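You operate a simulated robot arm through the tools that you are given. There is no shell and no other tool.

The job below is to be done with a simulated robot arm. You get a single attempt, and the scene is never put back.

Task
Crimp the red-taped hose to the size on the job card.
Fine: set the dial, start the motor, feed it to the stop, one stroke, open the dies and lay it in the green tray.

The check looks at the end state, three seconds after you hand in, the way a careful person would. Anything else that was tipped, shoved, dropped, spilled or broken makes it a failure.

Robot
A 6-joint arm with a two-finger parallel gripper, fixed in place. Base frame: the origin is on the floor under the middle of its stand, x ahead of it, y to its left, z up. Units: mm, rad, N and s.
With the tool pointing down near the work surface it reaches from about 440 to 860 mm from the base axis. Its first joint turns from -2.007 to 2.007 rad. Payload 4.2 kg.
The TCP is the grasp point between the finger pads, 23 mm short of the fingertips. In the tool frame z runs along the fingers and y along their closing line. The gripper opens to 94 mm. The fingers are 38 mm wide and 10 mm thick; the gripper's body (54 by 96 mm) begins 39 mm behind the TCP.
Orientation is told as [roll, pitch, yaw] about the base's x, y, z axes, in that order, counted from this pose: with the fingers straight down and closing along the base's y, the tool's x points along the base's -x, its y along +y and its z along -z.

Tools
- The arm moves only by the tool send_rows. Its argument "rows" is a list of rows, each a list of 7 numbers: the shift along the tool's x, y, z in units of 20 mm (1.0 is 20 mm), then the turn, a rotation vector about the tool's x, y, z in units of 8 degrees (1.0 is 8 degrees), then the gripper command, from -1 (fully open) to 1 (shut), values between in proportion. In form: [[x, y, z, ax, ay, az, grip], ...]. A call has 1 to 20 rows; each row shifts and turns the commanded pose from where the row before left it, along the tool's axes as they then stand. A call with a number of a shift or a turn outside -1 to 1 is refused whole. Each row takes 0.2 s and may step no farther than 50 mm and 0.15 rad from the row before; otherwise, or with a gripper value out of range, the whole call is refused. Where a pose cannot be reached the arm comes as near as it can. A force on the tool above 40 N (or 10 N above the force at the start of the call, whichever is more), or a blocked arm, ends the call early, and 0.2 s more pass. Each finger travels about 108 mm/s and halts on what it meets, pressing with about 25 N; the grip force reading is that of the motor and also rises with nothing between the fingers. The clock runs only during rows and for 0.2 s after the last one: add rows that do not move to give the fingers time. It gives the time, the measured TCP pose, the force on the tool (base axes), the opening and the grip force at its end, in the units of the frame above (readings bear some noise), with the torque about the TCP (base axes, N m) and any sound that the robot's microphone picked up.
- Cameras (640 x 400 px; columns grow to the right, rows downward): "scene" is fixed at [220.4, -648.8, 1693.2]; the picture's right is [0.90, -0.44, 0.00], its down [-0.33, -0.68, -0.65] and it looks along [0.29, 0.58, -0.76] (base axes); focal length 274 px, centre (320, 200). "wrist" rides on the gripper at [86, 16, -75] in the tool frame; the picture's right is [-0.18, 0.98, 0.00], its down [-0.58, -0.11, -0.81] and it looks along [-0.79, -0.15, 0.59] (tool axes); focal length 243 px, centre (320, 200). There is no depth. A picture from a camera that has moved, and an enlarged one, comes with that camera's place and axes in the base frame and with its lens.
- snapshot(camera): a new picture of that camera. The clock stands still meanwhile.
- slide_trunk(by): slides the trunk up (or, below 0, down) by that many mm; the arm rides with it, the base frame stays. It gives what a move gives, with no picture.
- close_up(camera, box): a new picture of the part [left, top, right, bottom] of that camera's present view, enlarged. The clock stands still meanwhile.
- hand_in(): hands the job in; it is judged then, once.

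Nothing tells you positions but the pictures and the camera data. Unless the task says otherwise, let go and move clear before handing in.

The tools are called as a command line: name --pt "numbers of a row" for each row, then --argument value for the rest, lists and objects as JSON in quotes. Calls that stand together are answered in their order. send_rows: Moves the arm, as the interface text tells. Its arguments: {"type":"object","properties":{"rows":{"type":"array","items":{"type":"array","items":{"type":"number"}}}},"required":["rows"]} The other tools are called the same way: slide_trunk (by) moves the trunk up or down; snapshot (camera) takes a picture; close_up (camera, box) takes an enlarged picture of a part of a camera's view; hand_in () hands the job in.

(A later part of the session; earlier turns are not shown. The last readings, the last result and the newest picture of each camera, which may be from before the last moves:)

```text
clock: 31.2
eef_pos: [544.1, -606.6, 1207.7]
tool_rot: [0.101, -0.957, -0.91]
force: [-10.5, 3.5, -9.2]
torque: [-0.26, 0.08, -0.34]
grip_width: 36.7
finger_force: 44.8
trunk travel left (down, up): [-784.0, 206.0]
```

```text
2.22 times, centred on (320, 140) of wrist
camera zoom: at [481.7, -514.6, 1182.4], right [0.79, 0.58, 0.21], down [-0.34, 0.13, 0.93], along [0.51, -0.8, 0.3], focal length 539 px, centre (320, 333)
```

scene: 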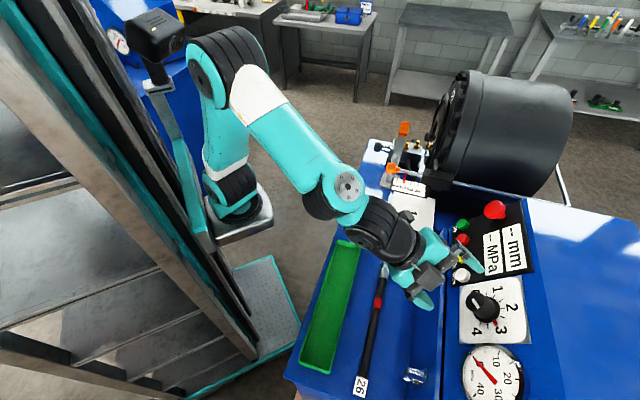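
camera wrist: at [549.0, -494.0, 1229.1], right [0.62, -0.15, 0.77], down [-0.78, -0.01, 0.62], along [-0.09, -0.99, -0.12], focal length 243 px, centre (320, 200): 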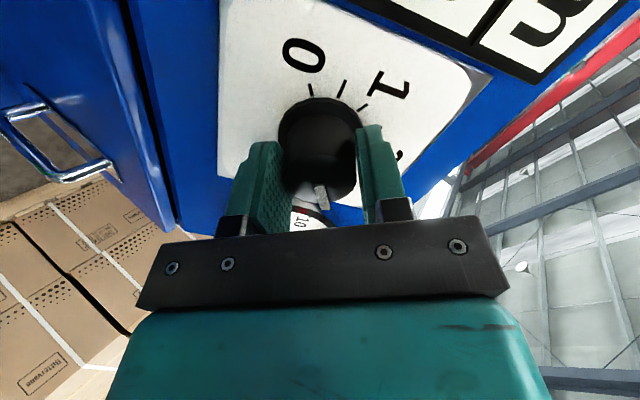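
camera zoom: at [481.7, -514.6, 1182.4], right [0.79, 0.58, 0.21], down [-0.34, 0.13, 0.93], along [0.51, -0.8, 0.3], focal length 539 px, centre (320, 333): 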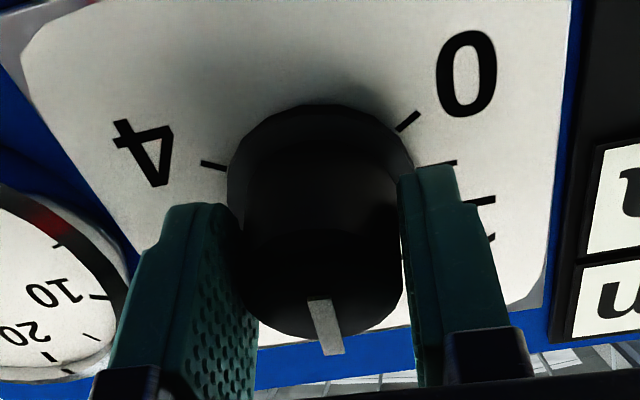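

send_rows --pt "0.03 -0.02 0 0 0 -1 1" --pt "0 0 0 0 0 -1 1" --pt "0 0 0 0 0 -1 1" --pt "0 0 0 0 0 -1 1"

close_up --camera "wrist" --box '[220, 50, 420, 230]'

close_up --camera "scene" --box '[440, 250, 540, 350]'

```text
clock: 32.2
eef_pos: [543.9, -606.7, 1209.1]
tool_rot: [-0.591, -0.806, -0.041]
force: [-9.8, -8.8, -6.8]
torque: [-0.02, 0.7, -0.7]
grip_width: 36.9
finger_force: 44.8
trunk travel left (down, up): [-784.0, 206.0]
```

```text
2.22 times, centred on (320, 140) of wrist
camera zoom: at [447.3, -549.9, 1183.5], right [0.56, 0.79, -0.25], down [-0.11, 0.36, 0.92], along [0.82, -0.49, 0.29], focal length 539 px, centre (320, 333)
```

zoom: 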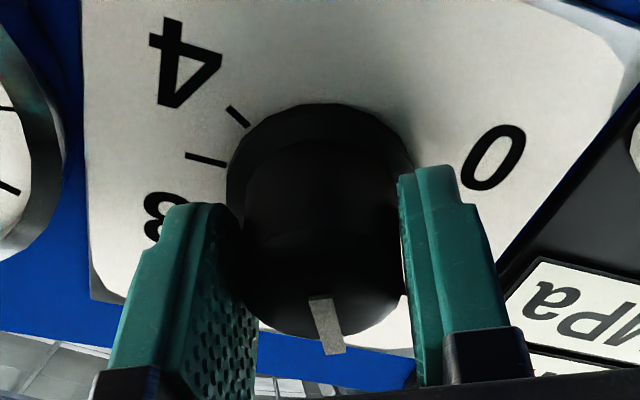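

```text
4.00 times, centred on (490, 300) of scene
camera zoom: at [220.4, -648.8, 1693.2], right [0.9, -0.44, 0.0], down [-0.33, -0.68, -0.65], along [0.29, 0.58, -0.76], focal length 1094 px, centre (-360, -200)
```

zoom: 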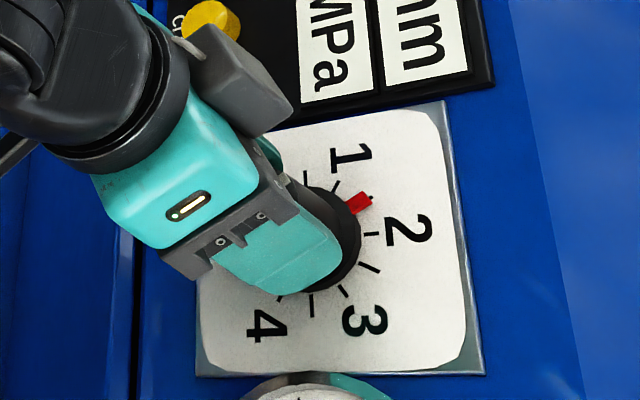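

send_rows --pt "0.023 -0.044 0 0 0 -0.9 1" --pt "0 0 0 0 0 -0.9 1" --pt "0 0 0 0 0 -0.9 1" --pt "0 0 0 0 0 -0.9 1" --pt "0 0 0 0 0 0 1"

close_up --camera "scene" --box '[460, 275, 530, 345]'

```text
clock: 33.4
eef_pos: [542.9, -608.5, 1208.6]
tool_rot: [-0.877, -0.464, 0.426]
force: [-4.7, -11.7, 3.9]
torque: [-0.35, 0.28, -0.62]
grip_width: 37.1
finger_force: 45.1
trunk travel left (down, up): [-784.0, 206.0]
```

```text
5.71 times, centred on (495, 310) of scene
camera zoom: at [220.4, -648.8, 1693.2], right [0.9, -0.44, 0.0], down [-0.33, -0.68, -0.65], along [0.29, 0.58, -0.76], focal length 1563 px, centre (-680, -429)
```

zoom: 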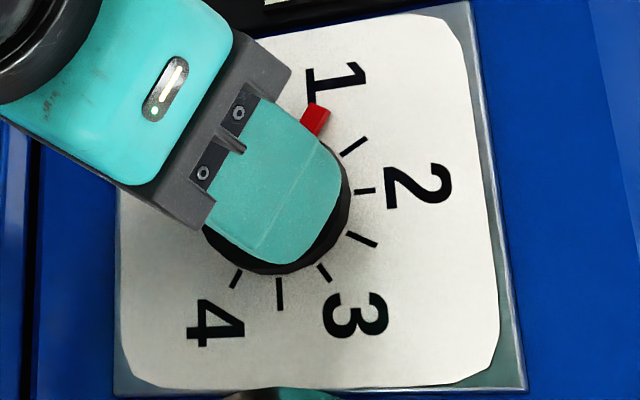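

The pointer is a touch short of 1, at about 1.05. I'll turn the last 3.2° and hold.

send_rows --pt "0.02 -0.03 0 0 0 -0.4 1" --pt "0 0 0 0 0 0 1"

close_up --camera "scene" --box '[480, 280, 520, 320]'

```text
clock: 34.0
eef_pos: [542.0, -608.1, 1210.3]
tool_rot: [-0.892, -0.423, 0.463]
force: [-4.1, -13.2, 6.7]
torque: [-0.31, 0.02, -0.44]
grip_width: 36.9
finger_force: 44.8
trunk travel left (down, up): [-784.0, 206.0]
```

```text
10.00 times, centred on (500, 300) of scene
camera zoom: at [220.4, -648.8, 1693.2], right [0.9, -0.44, 0.0], down [-0.33, -0.68, -0.65], along [0.29, 0.58, -0.76], focal length 2734 px, centre (-1480, -800)
```

zoom: 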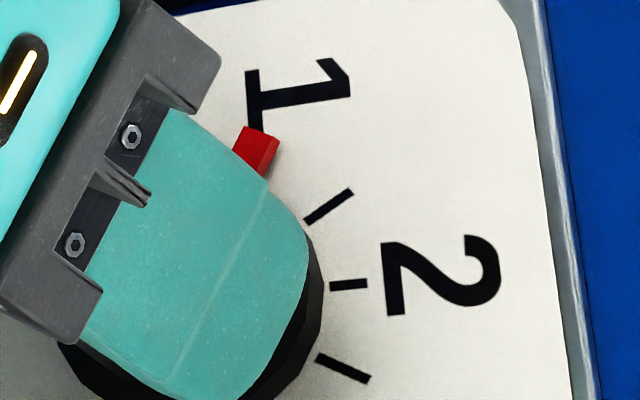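

Now I'll open the fingers, back straight off the knob, and check the pointer.

send_rows --pt "0 0 0 0 0 0 0.1" --pt "0 0 0 0 0 0 -0.5" --pt "0 0 0 0 0 0 -1" --pt "0 0 0 0 0 0 -1" --pt "0 0 -1 0 0 0 -1" --pt "0 0 -1 0 0 0 -1" --pt "0 0 -1 0 0 0 -1" --pt "0 0 -1 0 0 0 -1" --pt "0 0 -1 0 0 0 -1"

send_rows --pt "0 0 -0.5 0 0 0.9375 -1" --pt "0 0 -0.5 0 0 0.9375 -1" --pt "0 0 -0.5 0 0 0.9375 -1" --pt "0 0 -0.5 0 0 0.9375 -1" --pt "0 0 0 0 0 0.9375 -1" --pt "0 0 0 0 0 0.9375 -1" --pt "0 0 0 0 0 0.9375 -1" --pt "0 0 0 0 0 0.9375 -1"

close_up --camera "scene" --box '[460, 275, 530, 345]'

snapshot --camera "wrist"

```text
clock: 36.0
eef_pos: [486.3, -548.8, 1265.5]
tool_rot: [-0.887, -0.424, 0.461]
force: [-0.5, 0.2, -0.5]
torque: [-0.05, 0.05, -0.05]
grip_width: 93.9
finger_force: 0.0
trunk travel left (down, up): [-784.0, 206.0]
```

```text
clock: 37.8
eef_pos: [462.0, -526.8, 1288.8]
tool_rot: [0.007, -0.96, -0.792]
force: [0.1, -0.7, -0.4]
torque: [0.01, 0.01, -0.01]
grip_width: 93.9
finger_force: 0.0
trunk travel left (down, up): [-784.0, 206.0]
```

```text
5.71 times, centred on (495, 310) of scene
camera zoom: at [220.4, -648.8, 1693.2], right [0.9, -0.44, 0.0], down [-0.33, -0.68, -0.65], along [0.29, 0.58, -0.76], focal length 1563 px, centre (-680, -429)
```

zoom: 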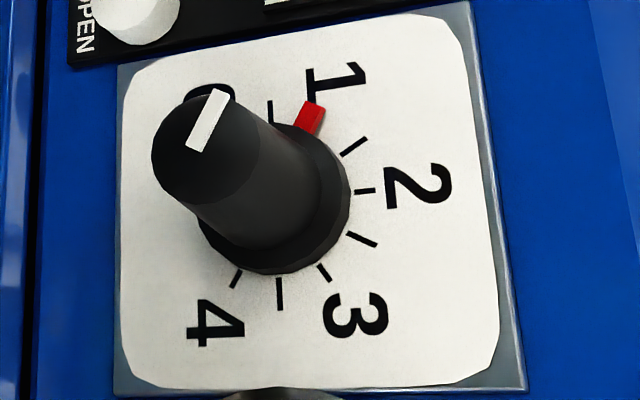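

```text
taken
camera wrist: at [395.3, -437.9, 1261.3], right [0.77, 0.62, 0.15], down [-0.31, 0.15, 0.94], along [0.56, -0.77, 0.31], focal length 243 px, centre (320, 200)
```

wrist: 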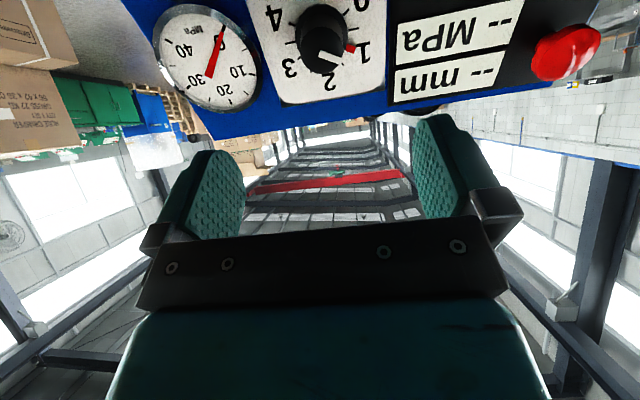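

close_up --camera "wrist" --box '[250, 0, 400, 100]'

```text
4.00 times, centred on (325, 50) of wrist
camera zoom: at [395.3, -437.9, 1261.3], right [0.77, 0.62, 0.15], down [-0.31, 0.15, 0.94], along [0.56, -0.77, 0.31], focal length 970 px, centre (300, 800)
```

zoom: 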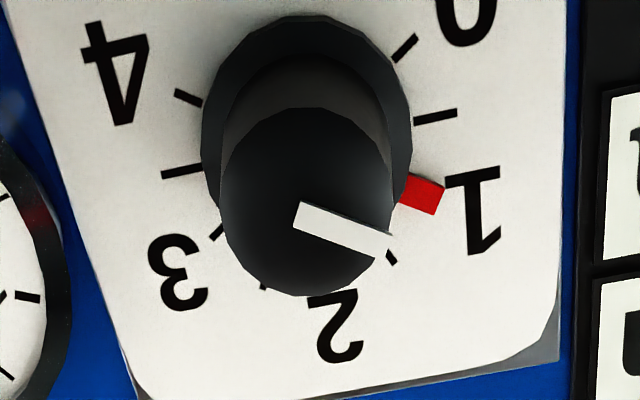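

The dial reads 1, and the mm display may confirm that once the motor is on. I'll close the fingers and move along the panel to the green ON button at about (695,-456,1159).

send_rows --pt "0.187 0.975 0 0 0 0 0" --pt "0.187 0.975 0 0 0 0 1" --pt "0.187 0.975 0 0 0 0 1" --pt "0.187 0.975 0 0 0 0 1" --pt "0.187 0.975 0 0 0 0 1" --pt "0.187 0.975 0 0 0 0 1" --pt "0.187 0.975 0 0 0 0 1" --pt "0.187 0.975 0 0 0 0 1" --pt "0.187 0.975 0 0 0 0 1" --pt "0.187 0.975 0 0 0 0 1" --pt "0.187 0.975 0 0 0 0 1"

snapshot --camera "wrist"

snapshot --camera "scene"

```text
clock: 40.2
eef_pos: [598.6, -358.6, 1256.0]
tool_rot: [0.002, -0.959, -0.791]
force: [-0.8, 0.3, -0.2]
torque: [0.03, 0.02, 0.03]
grip_width: 0.1
finger_force: 24.4
trunk travel left (down, up): [-784.0, 206.0]
```

```text
taken
camera wrist: at [531.9, -269.4, 1228.7], right [0.77, 0.62, 0.15], down [-0.31, 0.15, 0.94], along [0.56, -0.77, 0.31], focal length 243 px, centre (320, 200)
```

wrist: 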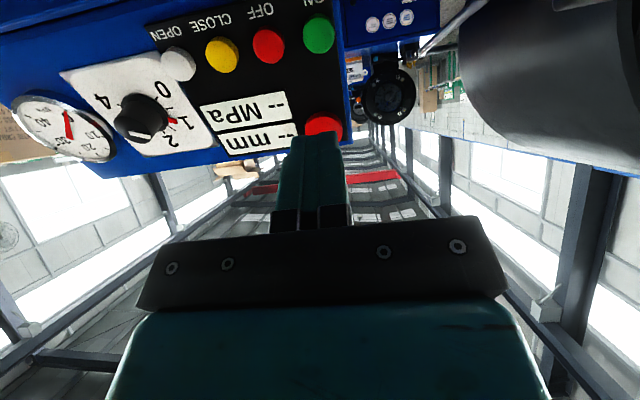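

```text
taken
```

scene: 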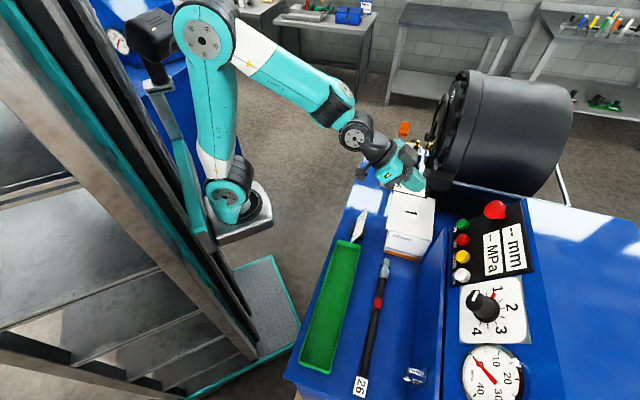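

close_up --camera "wrist" --box '[240, 0, 400, 100]'

close_up --camera "wrist" --box '[60, 70, 220, 170]'

```text
4.00 times, centred on (320, 50) of wrist
camera zoom: at [531.9, -269.4, 1228.7], right [0.77, 0.62, 0.15], down [-0.31, 0.15, 0.94], along [0.56, -0.77, 0.31], focal length 970 px, centre (320, 800)
```

zoom: 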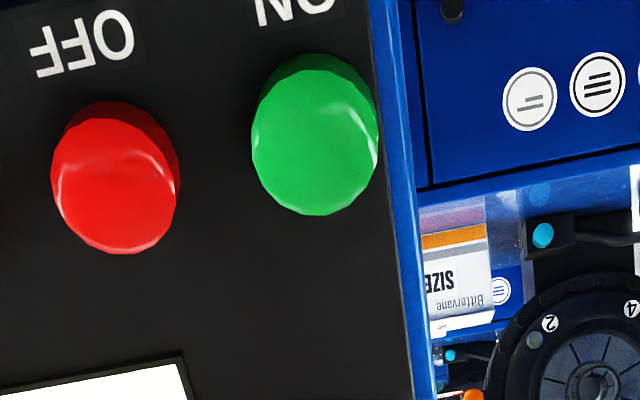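

```text
4.00 times, centred on (140, 120) of wrist
camera zoom: at [531.9, -269.4, 1228.7], right [0.77, 0.62, 0.15], down [-0.31, 0.15, 0.94], along [0.56, -0.77, 0.31], focal length 970 px, centre (1040, 520)
```

zoom: 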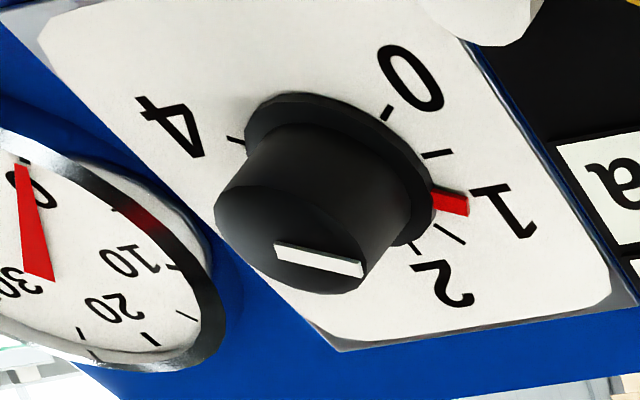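

Aligned with ON to within 1 mm, with the tip 146 mm off. Approaching now.

send_rows --pt "0 -0.04 1 0 0 0 1" --pt "0 0 1 0 0 0 1" --pt "0 0 1 0 0 0 1" --pt "0 0 1 0 0 0 1" --pt "0 0 1 0 0 0 1" --pt "0 0 1 0 0 0 1" --pt "0 0 0.6 0 0 0 1"

close_up --camera "scene" --box '[390, 170, 540, 300]'

snapshot --camera "wrist"

```text
clock: 41.8
eef_pos: [673.0, -436.7, 1178.8]
tool_rot: [0.004, -0.959, -0.79]
force: [-0.8, 0.8, 1.0]
torque: [0.01, 0.01, 0.0]
grip_width: 0.0
finger_force: 24.9
trunk travel left (down, up): [-784.0, 206.0]
```

```text
3.08 times, centred on (465, 235) of scene
camera zoom: at [220.4, -648.8, 1693.2], right [0.9, -0.44, 0.0], down [-0.33, -0.68, -0.65], along [0.29, 0.58, -0.76], focal length 841 px, centre (-126, 92)
```

zoom: 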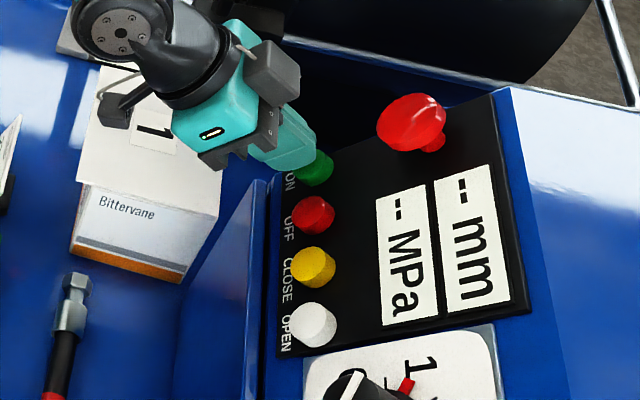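

```text
taken
camera wrist: at [606.3, -347.9, 1151.9], right [0.77, 0.62, 0.15], down [-0.31, 0.15, 0.94], along [0.56, -0.77, 0.31], focal length 243 px, centre (320, 200)
```

wrist: 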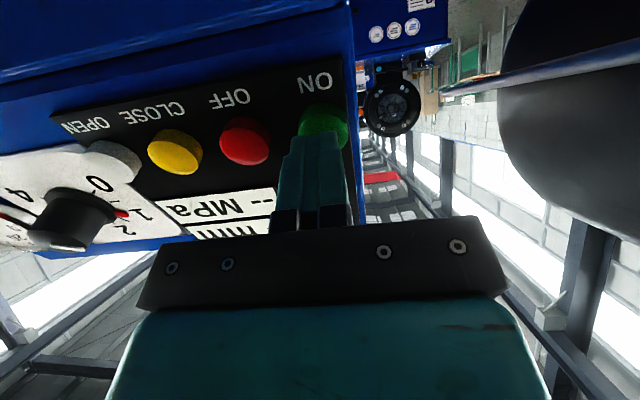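

The tip is about 13 mm from ON. I'll press slowly while watching the force and listening.

send_rows --pt "0 0 0.4 0 0 0 1" --pt "0 0 0.2 0 0 0 1" --pt "0 0 0.15 0 0 0 1" --pt "0 0 0.1 0 0 0 1"

close_up --camera "scene" --box '[440, 190, 540, 280]'

```text
clock: 42.8
eef_pos: [682.1, -443.9, 1170.8]
tool_rot: [0.005, -0.961, -0.788]
force: [-10.3, 10.5, 10.6]
torque: [0.02, -0.03, 0.03]
grip_width: 0.1
finger_force: 24.9
trunk travel left (down, up): [-784.0, 206.0]
heard: click
```

```text
4.44 times, centred on (490, 235) of scene
camera zoom: at [220.4, -648.8, 1693.2], right [0.9, -0.44, 0.0], down [-0.33, -0.68, -0.65], along [0.29, 0.58, -0.76], focal length 1215 px, centre (-436, 44)
```

zoom: 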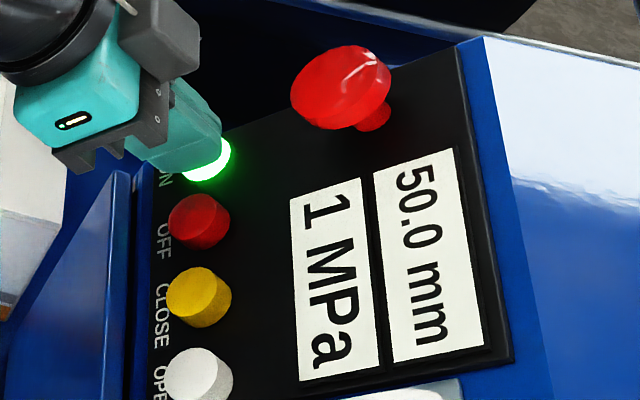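

The motor is running: ON is lit, with 50.0 mm opening and 1 MPa showing. I'll back off and get ready to pick up the hose.

send_rows --pt "0 0 -1 0 0 0 1" --pt "0 0 -1 0 0 0 1" --pt "0 0 -1 0 0 0 1" --pt "0 0 -1 0 0 0 1" --pt "0 0 -1 0 0 0 0" --pt "0 0 -1 0 0 0 -1" --pt "0 0 -1 0 0 0 -1"

close_up --camera "scene" --box '[440, 190, 540, 345]'

```text
clock: 44.4
eef_pos: [602.9, -365.3, 1250.1]
tool_rot: [0.004, -0.961, -0.788]
force: [0.4, 0.4, -0.6]
torque: [0.0, -0.01, 0.02]
grip_width: 94.1
finger_force: 0.0
trunk travel left (down, up): [-784.0, 206.0]
```

```text
2.58 times, centred on (490, 268) of scene
camera zoom: at [220.4, -648.8, 1693.2], right [0.9, -0.44, 0.0], down [-0.33, -0.68, -0.65], along [0.29, 0.58, -0.76], focal length 706 px, centre (-119, 26)
```

zoom: 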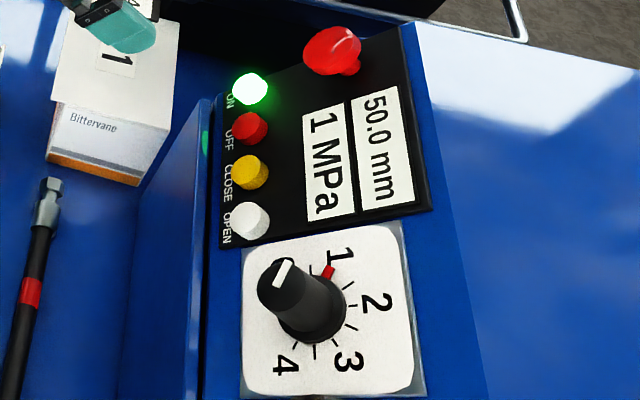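

The motor stays on. Next I'll level the tool and yaw it to +45° so the fingers close across the hose, which lies along the bench direction at e2≈676.

send_rows --pt "0 0 0 0 0.981 0 -1" --pt "0 0 0 0 0.981 0 -1" --pt "0 0 0 0 0.981 0 -1" --pt "0 0 0 0 0.981 0 -1" --pt "0 0 0 0 0.981 0 -1" --pt "0 0 0 0 0.981 0 -1" --pt "0 0 0 0 0.981 0 -1"

send_rows --pt "0 0 0 0 0 -0.94 -1" --pt "0 0 0 0 0 -0.94 -1" --pt "0 0 0 0 0 -0.94 -1" --pt "0 0 0 0 0 -0.94 -1" --pt "0 0 0 0 0 -0.94 -1" --pt "0 0 0 0 0 -0.94 -1" --pt "0 0 0 0 0 -0.94 -1" --pt "0 0 0 0 0 -0.94 -1" --pt "0 0 0 0 0 -0.94 -1" --pt "0 0 0 0 0 -0.94 -1" --pt "0 0 0 0 0 -0.94 -1" --pt "0 0 0 0 0 -0.94 -1"

snapshot --camera "wrist"

```text
clock: 46.0
eef_pos: [602.5, -362.7, 1250.9]
tool_rot: [0.002, 0.002, -0.789]
force: [0.1, 0.0, 0.4]
torque: [-0.02, 0.02, -0.01]
grip_width: 94.3
finger_force: 0.0
trunk travel left (down, up): [-784.0, 206.0]
```

```text
clock: 48.6
eef_pos: [603.1, -365.1, 1250.4]
tool_rot: [-0.002, -0.001, 0.79]
force: [-0.6, -0.1, 0.6]
torque: [0.0, -0.02, 0.01]
grip_width: 93.8
finger_force: 0.1
trunk travel left (down, up): [-784.0, 206.0]
```

```text
taken
camera wrist: at [529.4, -415.9, 1325.6], right [-0.57, 0.82, 0.0], down [0.49, 0.34, 0.81], along [0.66, 0.46, -0.59], focal length 243 px, centre (320, 200)
```

wrist: 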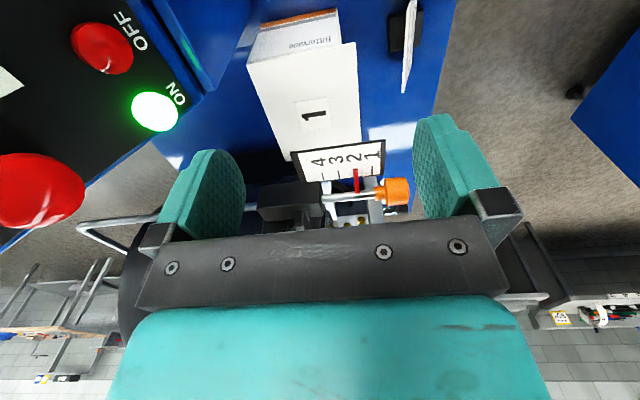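

This also gives a good view of the stop scale, so I'll check it.

close_up --camera "wrist" --box '[270, 130, 420, 230]'

send_rows --pt "1 -0.1 0 0 0 0 -1" --pt "1 -0.1 0 0 0 0 -1" --pt "1 -0.1 0 0 0 0 -1" --pt "1 0 0 0 0 0 -1" --pt "1 0 0 0 0 0 -1" --pt "1 0 0 0 0 0 -1" --pt "1 0 0 0 0 0 -1" --pt "1 0 0 0 0 0 -1" --pt "1 0 0 0 0 0 -1" --pt "1 0 0 0 0 0 -1" --pt "1 0 0 0 0 0 -1"

slide_trunk --by -130

snapshot --camera "wrist"

snapshot --camera "scene"

```text
4.00 times, centred on (345, 180) of wrist
camera zoom: at [529.4, -415.9, 1325.6], right [-0.57, 0.82, 0.0], down [0.49, 0.34, 0.81], along [0.66, 0.46, -0.59], focal length 970 px, centre (220, 280)
```

zoom: 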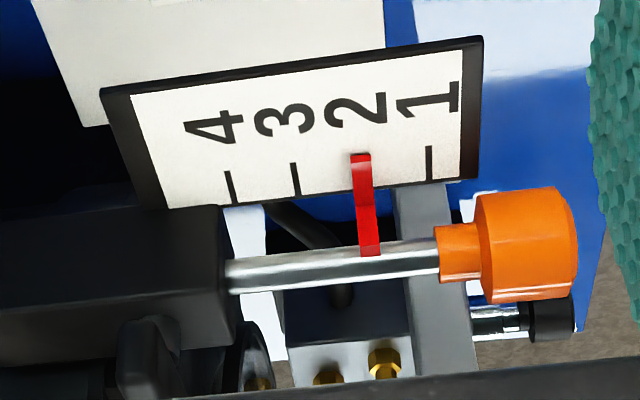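

```text
clock: 51.0
eef_pos: [450.9, -525.2, 1248.9]
tool_rot: [0.0, -0.003, 0.786]
force: [-0.1, 0.4, 0.2]
torque: [-0.02, 0.0, -0.02]
grip_width: 94.1
finger_force: 0.0
trunk travel left (down, up): [-784.0, 206.0]
```

```text
clock: 52.5
eef_pos: [451.6, -525.8, 1119.3]
tool_rot: [-0.001, -0.002, 0.788]
force: [-1.4, -0.6, 0.0]
torque: [0.03, 0.01, 0.0]
grip_width: 93.9
finger_force: 0.1
trunk travel left (down, up): [-654.0, 336.0]
```

```text
taken
camera wrist: at [378.5, -577.3, 1194.9], right [-0.57, 0.82, 0.0], down [0.49, 0.33, 0.81], along [0.67, 0.46, -0.59], focal length 243 px, centre (320, 200)
```

wrist: 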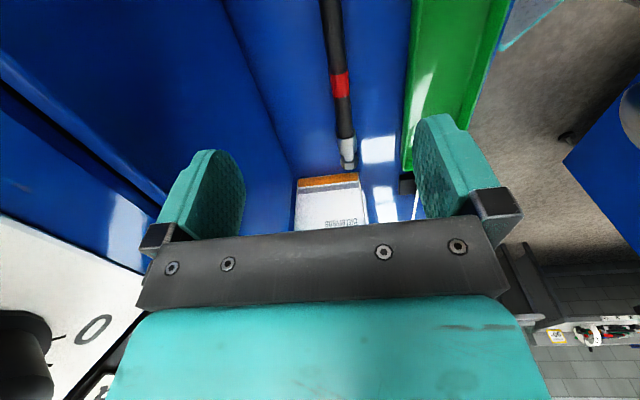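

```text
taken
```

scene: 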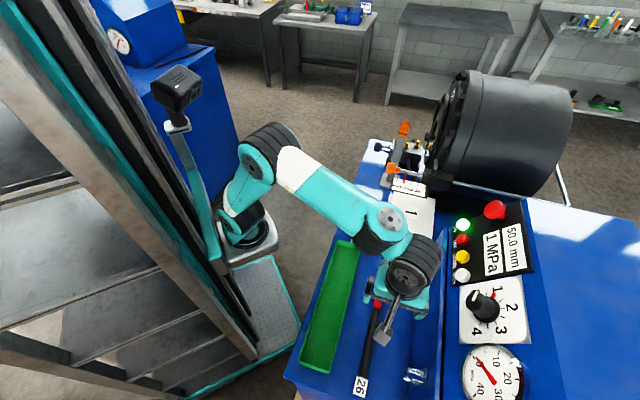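

The stop is exactly at 2. Now I'll zoom in on the hose and pin down its position.

close_up --camera "wrist" --box '[280, 0, 420, 190]'

close_up --camera "scene" --box '[345, 240, 425, 400]'

```text
2.11 times, centred on (350, 95) of wrist
camera zoom: at [378.5, -577.3, 1194.9], right [-0.57, 0.82, 0.0], down [0.49, 0.33, 0.81], along [0.67, 0.46, -0.59], focal length 511 px, centre (257, 421)
```

zoom: 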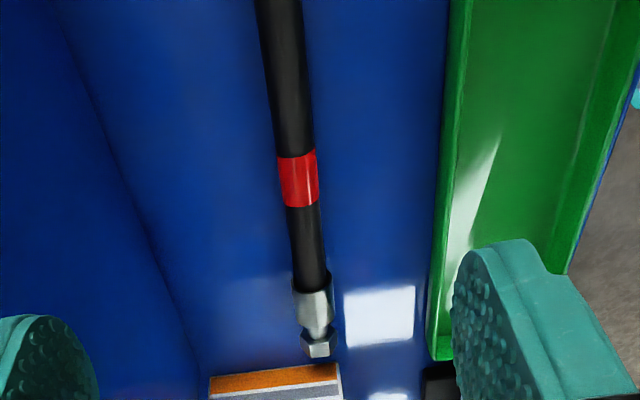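

```text
2.50 times, centred on (385, 320) of scene
camera zoom: at [220.4, -648.8, 1693.2], right [0.9, -0.44, 0.0], down [-0.33, -0.68, -0.65], along [0.29, 0.58, -0.76], focal length 684 px, centre (158, -100)
```

zoom: 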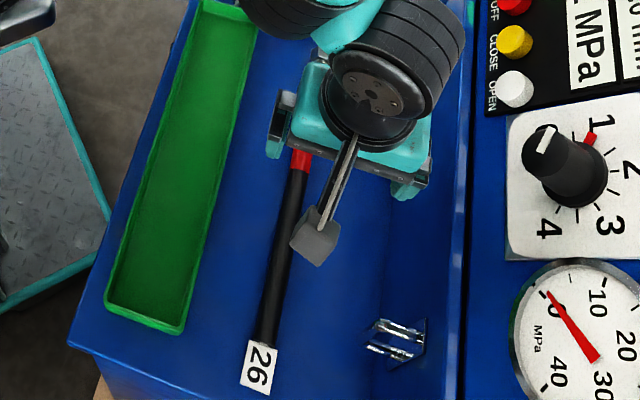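

The hose axis is at e2=680, with the tip at e1≈153 and the rear at e1≈-174, so it is about 327 mm long. I'll grip about 215 mm behind the tip, so I'm lining up there and lowering.

send_rows --pt "0.37 0.585 0 0 0 0 -1" --pt "0 0 0 0 0 0 -1"

slide_trunk --by -150

snapshot --camera "wrist"

snapshot --camera "scene"

```text
clock: 53.1
eef_pos: [437.2, -525.2, 1118.4]
tool_rot: [-0.003, 0.0, 0.788]
force: [0.6, 0.3, -0.3]
torque: [-0.01, -0.02, -0.02]
grip_width: 93.9
finger_force: 0.0
trunk travel left (down, up): [-654.0, 336.0]
```

```text
clock: 54.9
eef_pos: [437.3, -522.6, 968.1]
tool_rot: [-0.001, -0.002, 0.787]
force: [-0.9, 0.1, -0.2]
torque: [0.01, 0.0, -0.01]
grip_width: 93.8
finger_force: 0.0
trunk travel left (down, up): [-504.0, 486.0]
```

```text
taken
camera wrist: at [364.7, -574.4, 1044.6], right [-0.57, 0.82, 0.0], down [0.49, 0.33, 0.81], along [0.67, 0.46, -0.59], focal length 243 px, centre (320, 200)
```

wrist: 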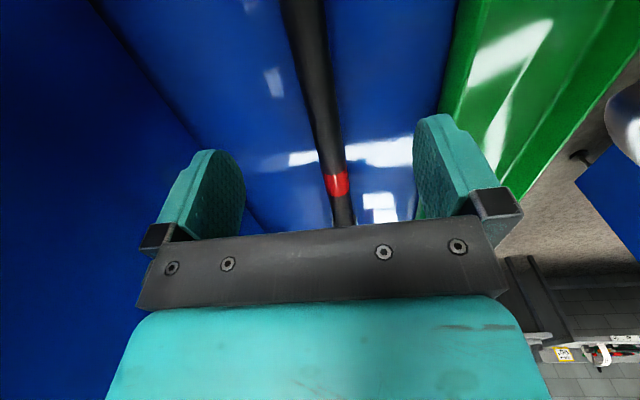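

```text
taken
```

scene: 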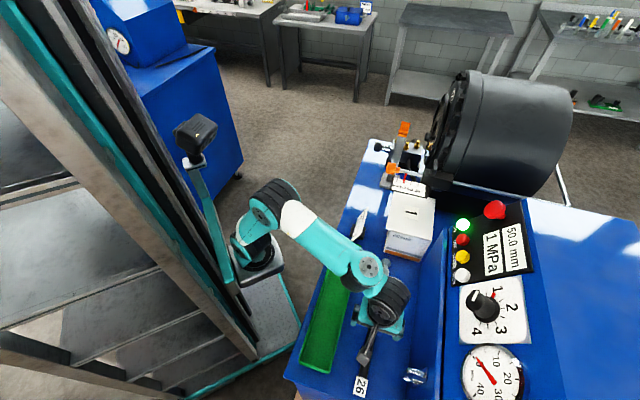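

close_up --camera "wrist" --box '[240, 100, 440, 235]'

close_up --camera "scene" --box '[330, 280, 430, 400]'

```text
2.96 times, centred on (340, 168) of wrist
camera zoom: at [364.7, -574.4, 1044.6], right [-0.57, 0.82, 0.0], down [0.49, 0.33, 0.81], along [0.67, 0.46, -0.59], focal length 719 px, centre (261, 296)
```

zoom: 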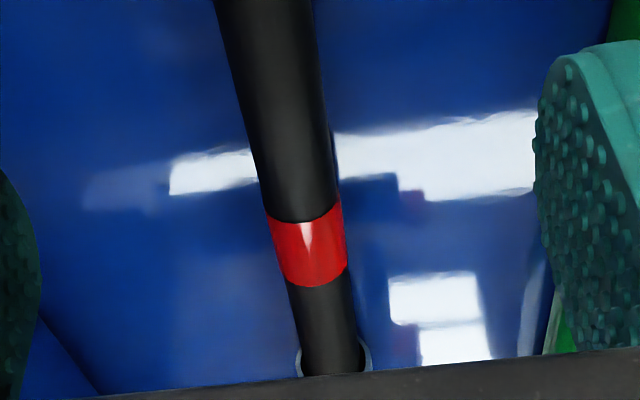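

```text
3.33 times, centred on (380, 340) of scene
camera zoom: at [220.4, -648.8, 1693.2], right [0.9, -0.44, 0.0], down [-0.33, -0.68, -0.65], along [0.29, 0.58, -0.76], focal length 912 px, centre (120, -267)
```

zoom: 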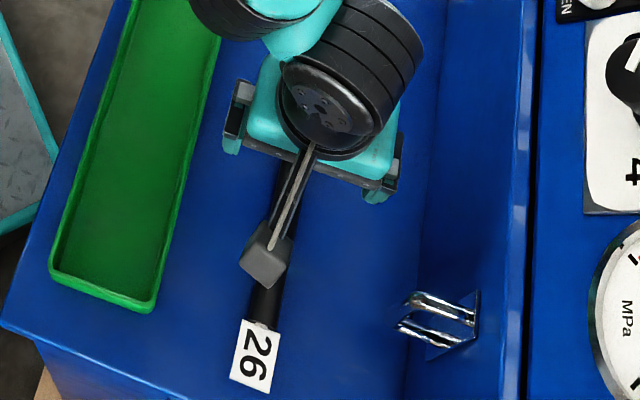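

I'm not certain of the table height from the pictures (roughly 890–903), so I'll go down in stages and feel for contact.

send_rows --pt "0 0 0.7 0 0 0 -1" --pt "0 0 0.7 0 0 0 -1" --pt "0 0 0 0 0 0 -1"

snapshot --camera "wrist"

close_up --camera "wrist" --box '[140, 90, 520, 240]'

```text
clock: 55.7
eef_pos: [436.6, -525.0, 941.5]
tool_rot: [0.001, -0.002, 0.788]
force: [-0.2, 0.7, -0.6]
torque: [0.01, -0.04, -0.02]
grip_width: 94.3
finger_force: 0.0
trunk travel left (down, up): [-504.0, 486.0]
```

```text
taken
camera wrist: at [364.2, -574.6, 1016.6], right [-0.57, 0.82, 0.0], down [0.49, 0.33, 0.81], along [0.67, 0.46, -0.59], focal length 243 px, centre (320, 200)
```

wrist: 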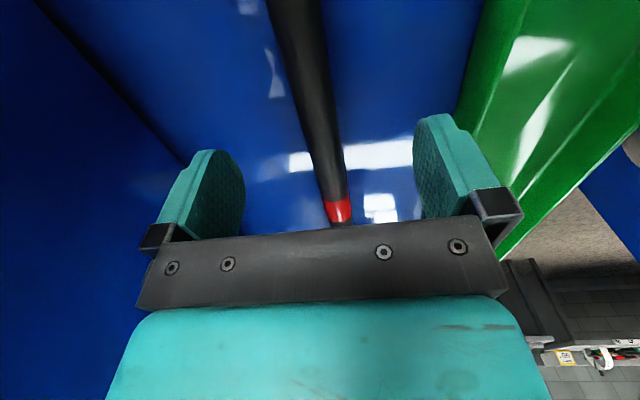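

```text
1.68 times, centred on (330, 165) of wrist
camera zoom: at [364.2, -574.6, 1016.6], right [-0.57, 0.82, 0.0], down [0.49, 0.33, 0.81], along [0.67, 0.46, -0.59], focal length 409 px, centre (303, 259)
```

zoom: 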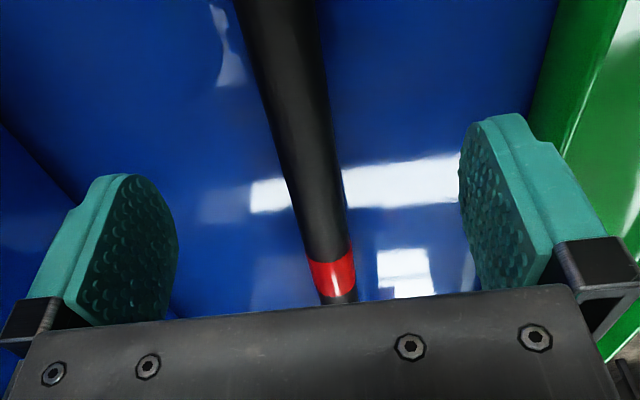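

Triangulation now puts the hose surface near z≈902. I'll go down gently and watch the force.

send_rows --pt "0 0 0.3 0 0 0 -1" --pt "0 0 0.25 0 0 0 -1" --pt "0 0 0.15 0 0 0 -1" --pt "0 0 0.1 0 0 0 -1"

```text
clock: 56.7
eef_pos: [437.6, -523.1, 925.5]
tool_rot: [-0.002, -0.002, 0.786]
force: [-0.4, 0.5, -0.1]
torque: [0.01, 0.02, 0.0]
grip_width: 94.2
finger_force: 0.0
trunk travel left (down, up): [-504.0, 486.0]
```

send_rows --pt "0 0 0.1 0 0 0 -1" --pt "0 0 0.1 0 0 0 -1" --pt "0 0 0.1 0 0 0 -1"

```text
clock: 57.5
eef_pos: [437.7, -523.1, 919.9]
tool_rot: [0.0, -0.001, 0.787]
force: [-0.1, 0.2, 0.2]
torque: [0.02, 0.01, 0.02]
grip_width: 94.1
finger_force: 0.1
trunk travel left (down, up): [-504.0, 486.0]
```

send_rows --pt "0 0 0.1 0 0 0 -1" --pt "0 0 0.1 0 0 0 -1" --pt "0 0 0.1 0 0 0 -1"

close_up --camera "wrist" --box '[140, 90, 520, 240]'

```text
clock: 58.3
eef_pos: [436.7, -523.1, 913.6]
tool_rot: [0.001, -0.001, 0.788]
force: [0.0, -0.5, 0.0]
torque: [-0.01, 0.0, -0.02]
grip_width: 93.7
finger_force: 0.0
trunk travel left (down, up): [-504.0, 486.0]
```

```text
1.68 times, centred on (330, 165) of wrist
camera zoom: at [363.4, -573.0, 988.8], right [-0.57, 0.82, 0.0], down [0.49, 0.33, 0.81], along [0.67, 0.46, -0.59], focal length 409 px, centre (303, 259)
```

zoom: 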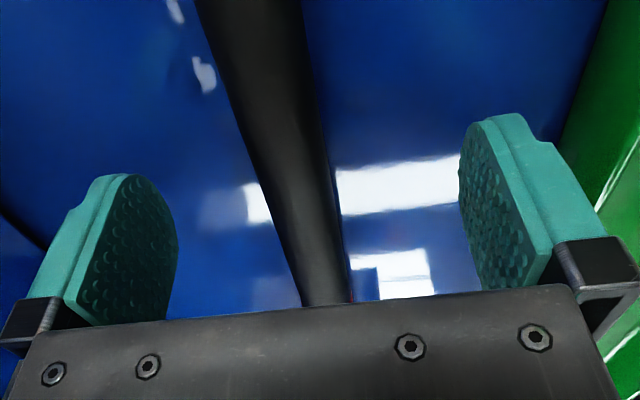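

send_rows --pt "0 0 0.1 0 0 0 -1" --pt "0 0 0.1 0 0 0 -1" --pt "0 0 0.1 0 0 0 -1"

```text
clock: 59.1
eef_pos: [437.0, -523.0, 906.5]
tool_rot: [-0.003, -0.001, 0.788]
force: [0.3, -1.3, -1.2]
torque: [0.0, -0.01, 0.0]
grip_width: 94.0
finger_force: 0.0
trunk travel left (down, up): [-504.0, 486.0]
```

send_rows --pt "0 0 0.1 0 0 0 -1" --pt "0 0 0 0 0 0 -1"

```text
clock: 59.7
eef_pos: [435.7, -522.8, 905.7]
tool_rot: [-0.003, -0.001, 0.787]
force: [0.8, 0.6, -0.4]
torque: [0.0, 0.04, -0.02]
grip_width: 94.1
finger_force: 0.1
trunk travel left (down, up): [-504.0, 486.0]
```

No contact yet, and the finger pads already overlap the hose, so I'll close on it here.

send_rows --pt "0 0 0 0 0 0 0" --pt "0 0 0 0 0 0 0.4" --pt "0 0 0 0 0 0 1" --pt "0 0 0 0 0 0 1" --pt "0 0 0 0 0 0 1"

snapshot --camera "wrist"

close_up --camera "scene" --box '[330, 240, 450, 400]'

```text
clock: 60.9
eef_pos: [437.7, -523.5, 905.2]
tool_rot: [-0.002, 0.0, 0.786]
force: [1.6, -1.5, 2.6]
torque: [-0.16, 0.03, -0.49]
grip_width: 20.6
finger_force: 25.2
trunk travel left (down, up): [-504.0, 486.0]
```

```text
taken
camera wrist: at [363.8, -574.1, 980.5], right [-0.57, 0.82, 0.0], down [0.49, 0.34, 0.81], along [0.67, 0.46, -0.59], focal length 243 px, centre (320, 200)
```

wrist: 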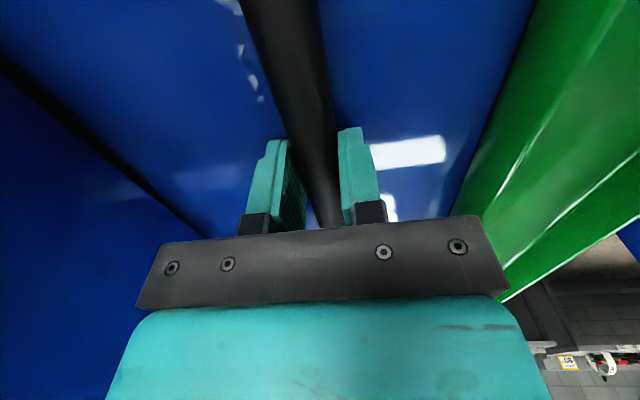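

```text
2.50 times, centred on (390, 320) of scene
camera zoom: at [220.4, -648.8, 1693.2], right [0.9, -0.44, 0.0], down [-0.33, -0.68, -0.65], along [0.29, 0.58, -0.76], focal length 684 px, centre (145, -100)
```

zoom: 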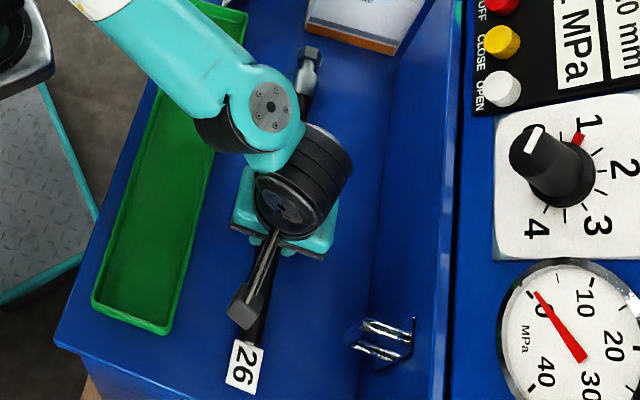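

Gripped at 20.6 mm. I'll lift a little to check the weight and how the hose hangs.

send_rows --pt "0 0 -0.3 0 0 0 1" --pt "0 0 -0.5 0 0 0 1" --pt "0 0 -0.7 0 0 0 1" --pt "0 0 0 0 0 0 1" --pt "0 0 0 0 0 0 1"

snapshot --camera "wrist"

close_up --camera "scene" --box '[330, 240, 450, 400]'

```text
clock: 62.1
eef_pos: [437.2, -522.9, 935.5]
tool_rot: [-0.001, -0.001, 0.788]
force: [0.7, -0.2, -4.3]
torque: [-0.33, 0.34, -0.01]
grip_width: 20.4
finger_force: 25.5
trunk travel left (down, up): [-504.0, 486.0]
```

```text
taken
camera wrist: at [364.3, -573.9, 1010.9], right [-0.57, 0.82, 0.0], down [0.49, 0.33, 0.81], along [0.67, 0.46, -0.59], focal length 243 px, centre (320, 200)
```

wrist: 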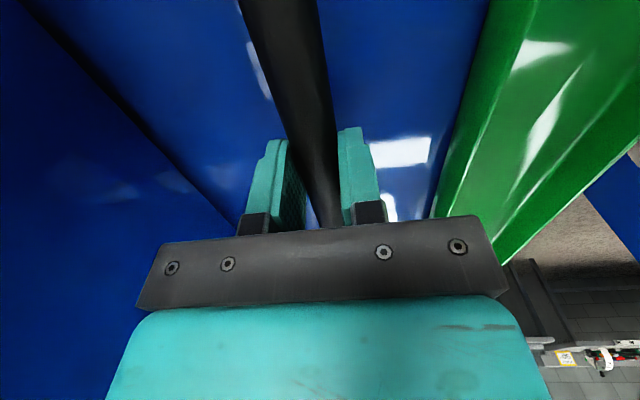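

```text
2.50 times, centred on (390, 320) of scene
camera zoom: at [220.4, -648.8, 1693.2], right [0.9, -0.44, 0.0], down [-0.33, -0.68, -0.65], along [0.29, 0.58, -0.76], focal length 684 px, centre (145, -100)
```

zoom: 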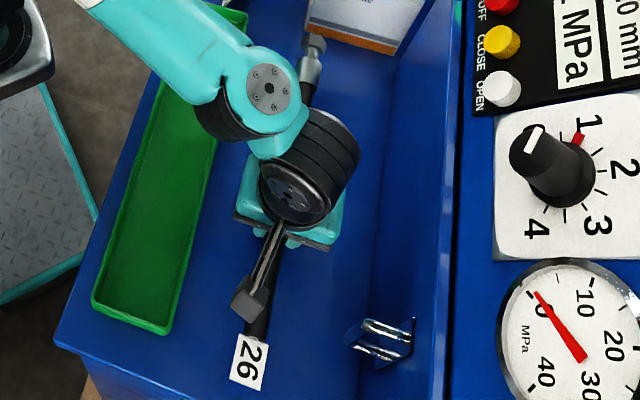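

It lifts cleanly, at about 4.3 N with the centre of gravity roughly 105 mm behind the tip, and it isn't drooping. I'll zoom in to measure where the hose sits in the fingers.

close_up --camera "wrist" --box '[220, 0, 420, 240]'

close_up --camera "wrist" --box '[240, 110, 400, 240]'

```text
1.67 times, centred on (320, 120) of wrist
camera zoom: at [364.3, -573.9, 1010.9], right [-0.57, 0.82, 0.0], down [0.49, 0.33, 0.81], along [0.67, 0.46, -0.59], focal length 404 px, centre (320, 333)
```

zoom: 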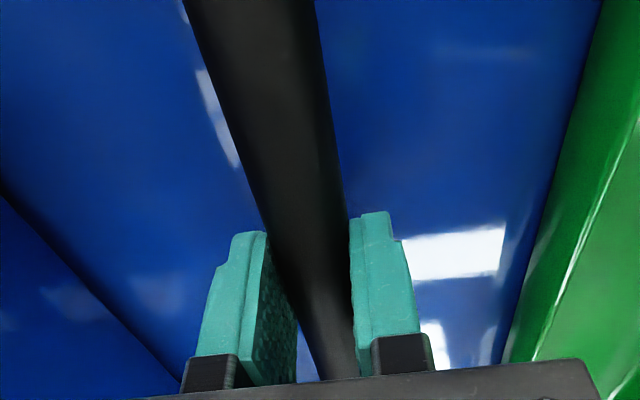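

```text
3.08 times, centred on (320, 175) of wrist
camera zoom: at [364.3, -573.9, 1010.9], right [-0.57, 0.82, 0.0], down [0.49, 0.33, 0.81], along [0.67, 0.46, -0.59], focal length 746 px, centre (320, 277)
```

zoom: 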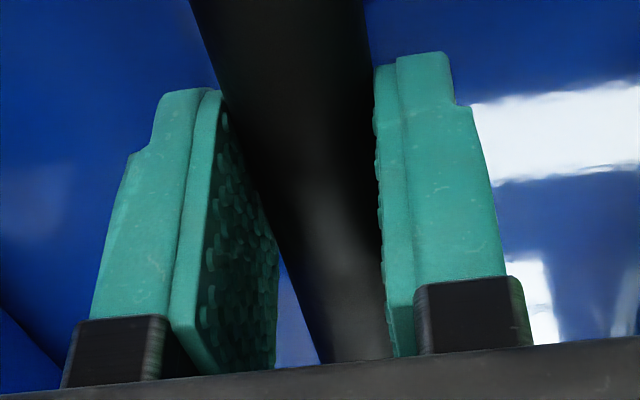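

The hose is held level with its axis about 13 mm below the TCP, and the table is at z≈881. I'll raise it well clear of everything and pull back from the console before swinging the tip toward the dies.

send_rows --pt "0 0 -0.7 0 0 0 1" --pt "0 0 -0.9 0 0 0 1" --pt "0 0 -0.9 0 0 0 1" --pt "0 0 -0.9 0 0 0 1" --pt "0 0 -0.9 0 0 0 1" --pt "0 0 -0.9 0 0 0 1" --pt "0 0 -0.9 0 0 0 1" --pt "0 0 -0.9 0 0 0 1" --pt "0 0 -0.6 0 0 0 1"

slide_trunk --by 250

snapshot --camera "scene"

```text
clock: 64.1
eef_pos: [438.6, -523.8, 1086.3]
tool_rot: [0.0, 0.0, 0.786]
force: [0.1, -0.6, -3.8]
torque: [-0.32, 0.31, 0.0]
grip_width: 20.5
finger_force: 24.5
trunk travel left (down, up): [-504.0, 486.0]
```

```text
clock: 66.7
eef_pos: [439.3, -524.0, 1335.4]
tool_rot: [0.0, 0.0, 0.787]
force: [0.4, 0.7, -3.9]
torque: [-0.34, 0.33, -0.01]
grip_width: 20.7
finger_force: 24.5
trunk travel left (down, up): [-754.0, 236.0]
```

```text
taken
```

scene: 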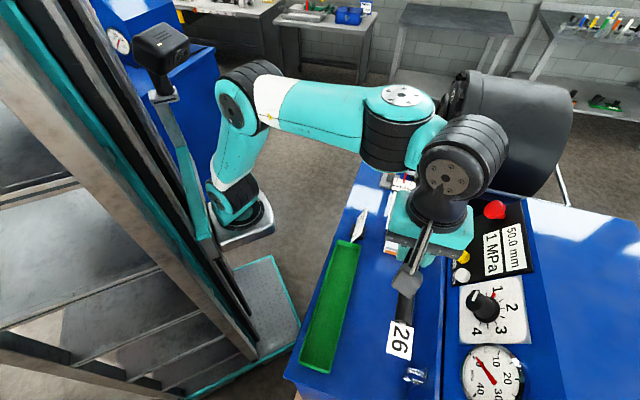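

Hose is secure. I'll pull back in -e2.

send_rows --pt "0 0.6 0 0 0 0 1" --pt "0 0.9 0 0 0 0 1" --pt "0 0.9 0 0 0 0 1" --pt "0 0.9 0 0 0 0 1" --pt "0 0.9 0 0 0 0 1" --pt "0 0.9 0 0 0 0 1" --pt "0 0.9 0 0 0 0 1" --pt "0 0.9 0 0 0 0 1" --pt "0 0.9 0 0 0 0 1" --pt "0 0.9 0 0 0 0 1" --pt "0 0.9 0 0 0 0 1" --pt "0 0.5 0 0 0 0 1"

```text
clock: 69.3
eef_pos: [296.0, -380.1, 1334.9]
tool_rot: [-0.002, 0.0, 0.788]
force: [-0.1, -0.7, -3.9]
torque: [-0.29, 0.33, -0.02]
grip_width: 20.4
finger_force: 25.4
trunk travel left (down, up): [-754.0, 236.0]
```

send_rows --pt "-0.5 0 0 0 0 0 1" --pt "-0.95 0 0 0 0 0 1" --pt "-0.95 0 0 0 0 0 1" --pt "-0.95 0 0 0 0 0 1" --pt "-0.95 0 0 0 0 0 1" --pt "-0.95 0 0 0 0 0 1" --pt "-0.95 0 0 0 0 0 1" --pt "-0.95 0 0 0 0 0 1" --pt "-0.95 0 0 0 0 0 1" --pt "-0.95 0 0 0 0 0 1" --pt "-0.95 0 0 0 0 0 1" --pt "-0.95 0 0 0 0 0 1" --pt "-0.95 0 0 0 0 0 1" --pt "-0.95 0 0 0 0 0 1" --pt "-0.95 0 0 0 0 0 1" --pt "-0.95 0 0 0 0 0 1" --pt "-0.5 0 0 0 0 0 1"

send_rows --pt "0 0 0 0 0 0.5 1" --pt "0 0 0 0 0 0.75 1" --pt "0 0 0 0 0 0.75 1" --pt "0 0 0 0 0 0.75 1" --pt "0 0 0 0 0 0.75 1" --pt "0 0 0 0 0 0.75 1" --pt "0 0 0 0 0 0.75 1" --pt "0 0 0 0 0 0.75 1" --pt "0 0 0 0 0 0.75 1" --pt "0 0 0 0 0 0.75 1" --pt "0 0 0 0 0 0.75 1" --pt "0 0 0 0 0 0.75 1" --pt "0 0 0 0 0 0.75 1" --pt "0 0 0 0 0 0.75 1" --pt "0 0 0 0 0 0.75 1" --pt "0 0 0 0 0 0.25 1"

snapshot --camera "scene"

snapshot --camera "wrist"

```text
clock: 72.9
eef_pos: [508.0, -162.5, 1334.9]
tool_rot: [0.0, -0.003, 0.788]
force: [0.4, 0.7, -4.5]
torque: [-0.32, 0.33, 0.03]
grip_width: 20.6
finger_force: 24.9
trunk travel left (down, up): [-754.0, 236.0]
```

```text
clock: 76.3
eef_pos: [511.4, -165.7, 1336.3]
tool_rot: [0.0, -0.003, -0.781]
force: [-0.6, -0.2, -3.7]
torque: [0.3, 0.33, -0.01]
grip_width: 20.8
finger_force: 25.4
trunk travel left (down, up): [-754.0, 236.0]
```

```text
taken
```

scene: 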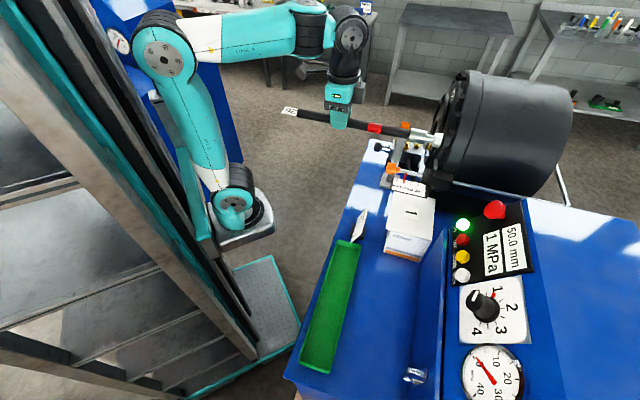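

```text
taken
camera wrist: at [460.8, -94.1, 1411.5], right [0.82, 0.57, 0.0], down [0.33, -0.49, 0.81], along [0.46, -0.66, -0.59], focal length 243 px, centre (320, 200)
```

wrist: 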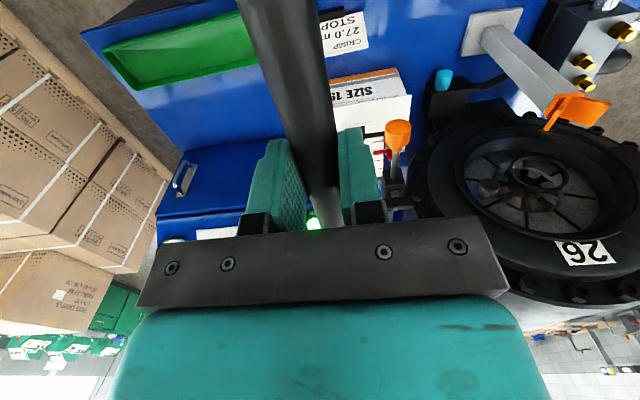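

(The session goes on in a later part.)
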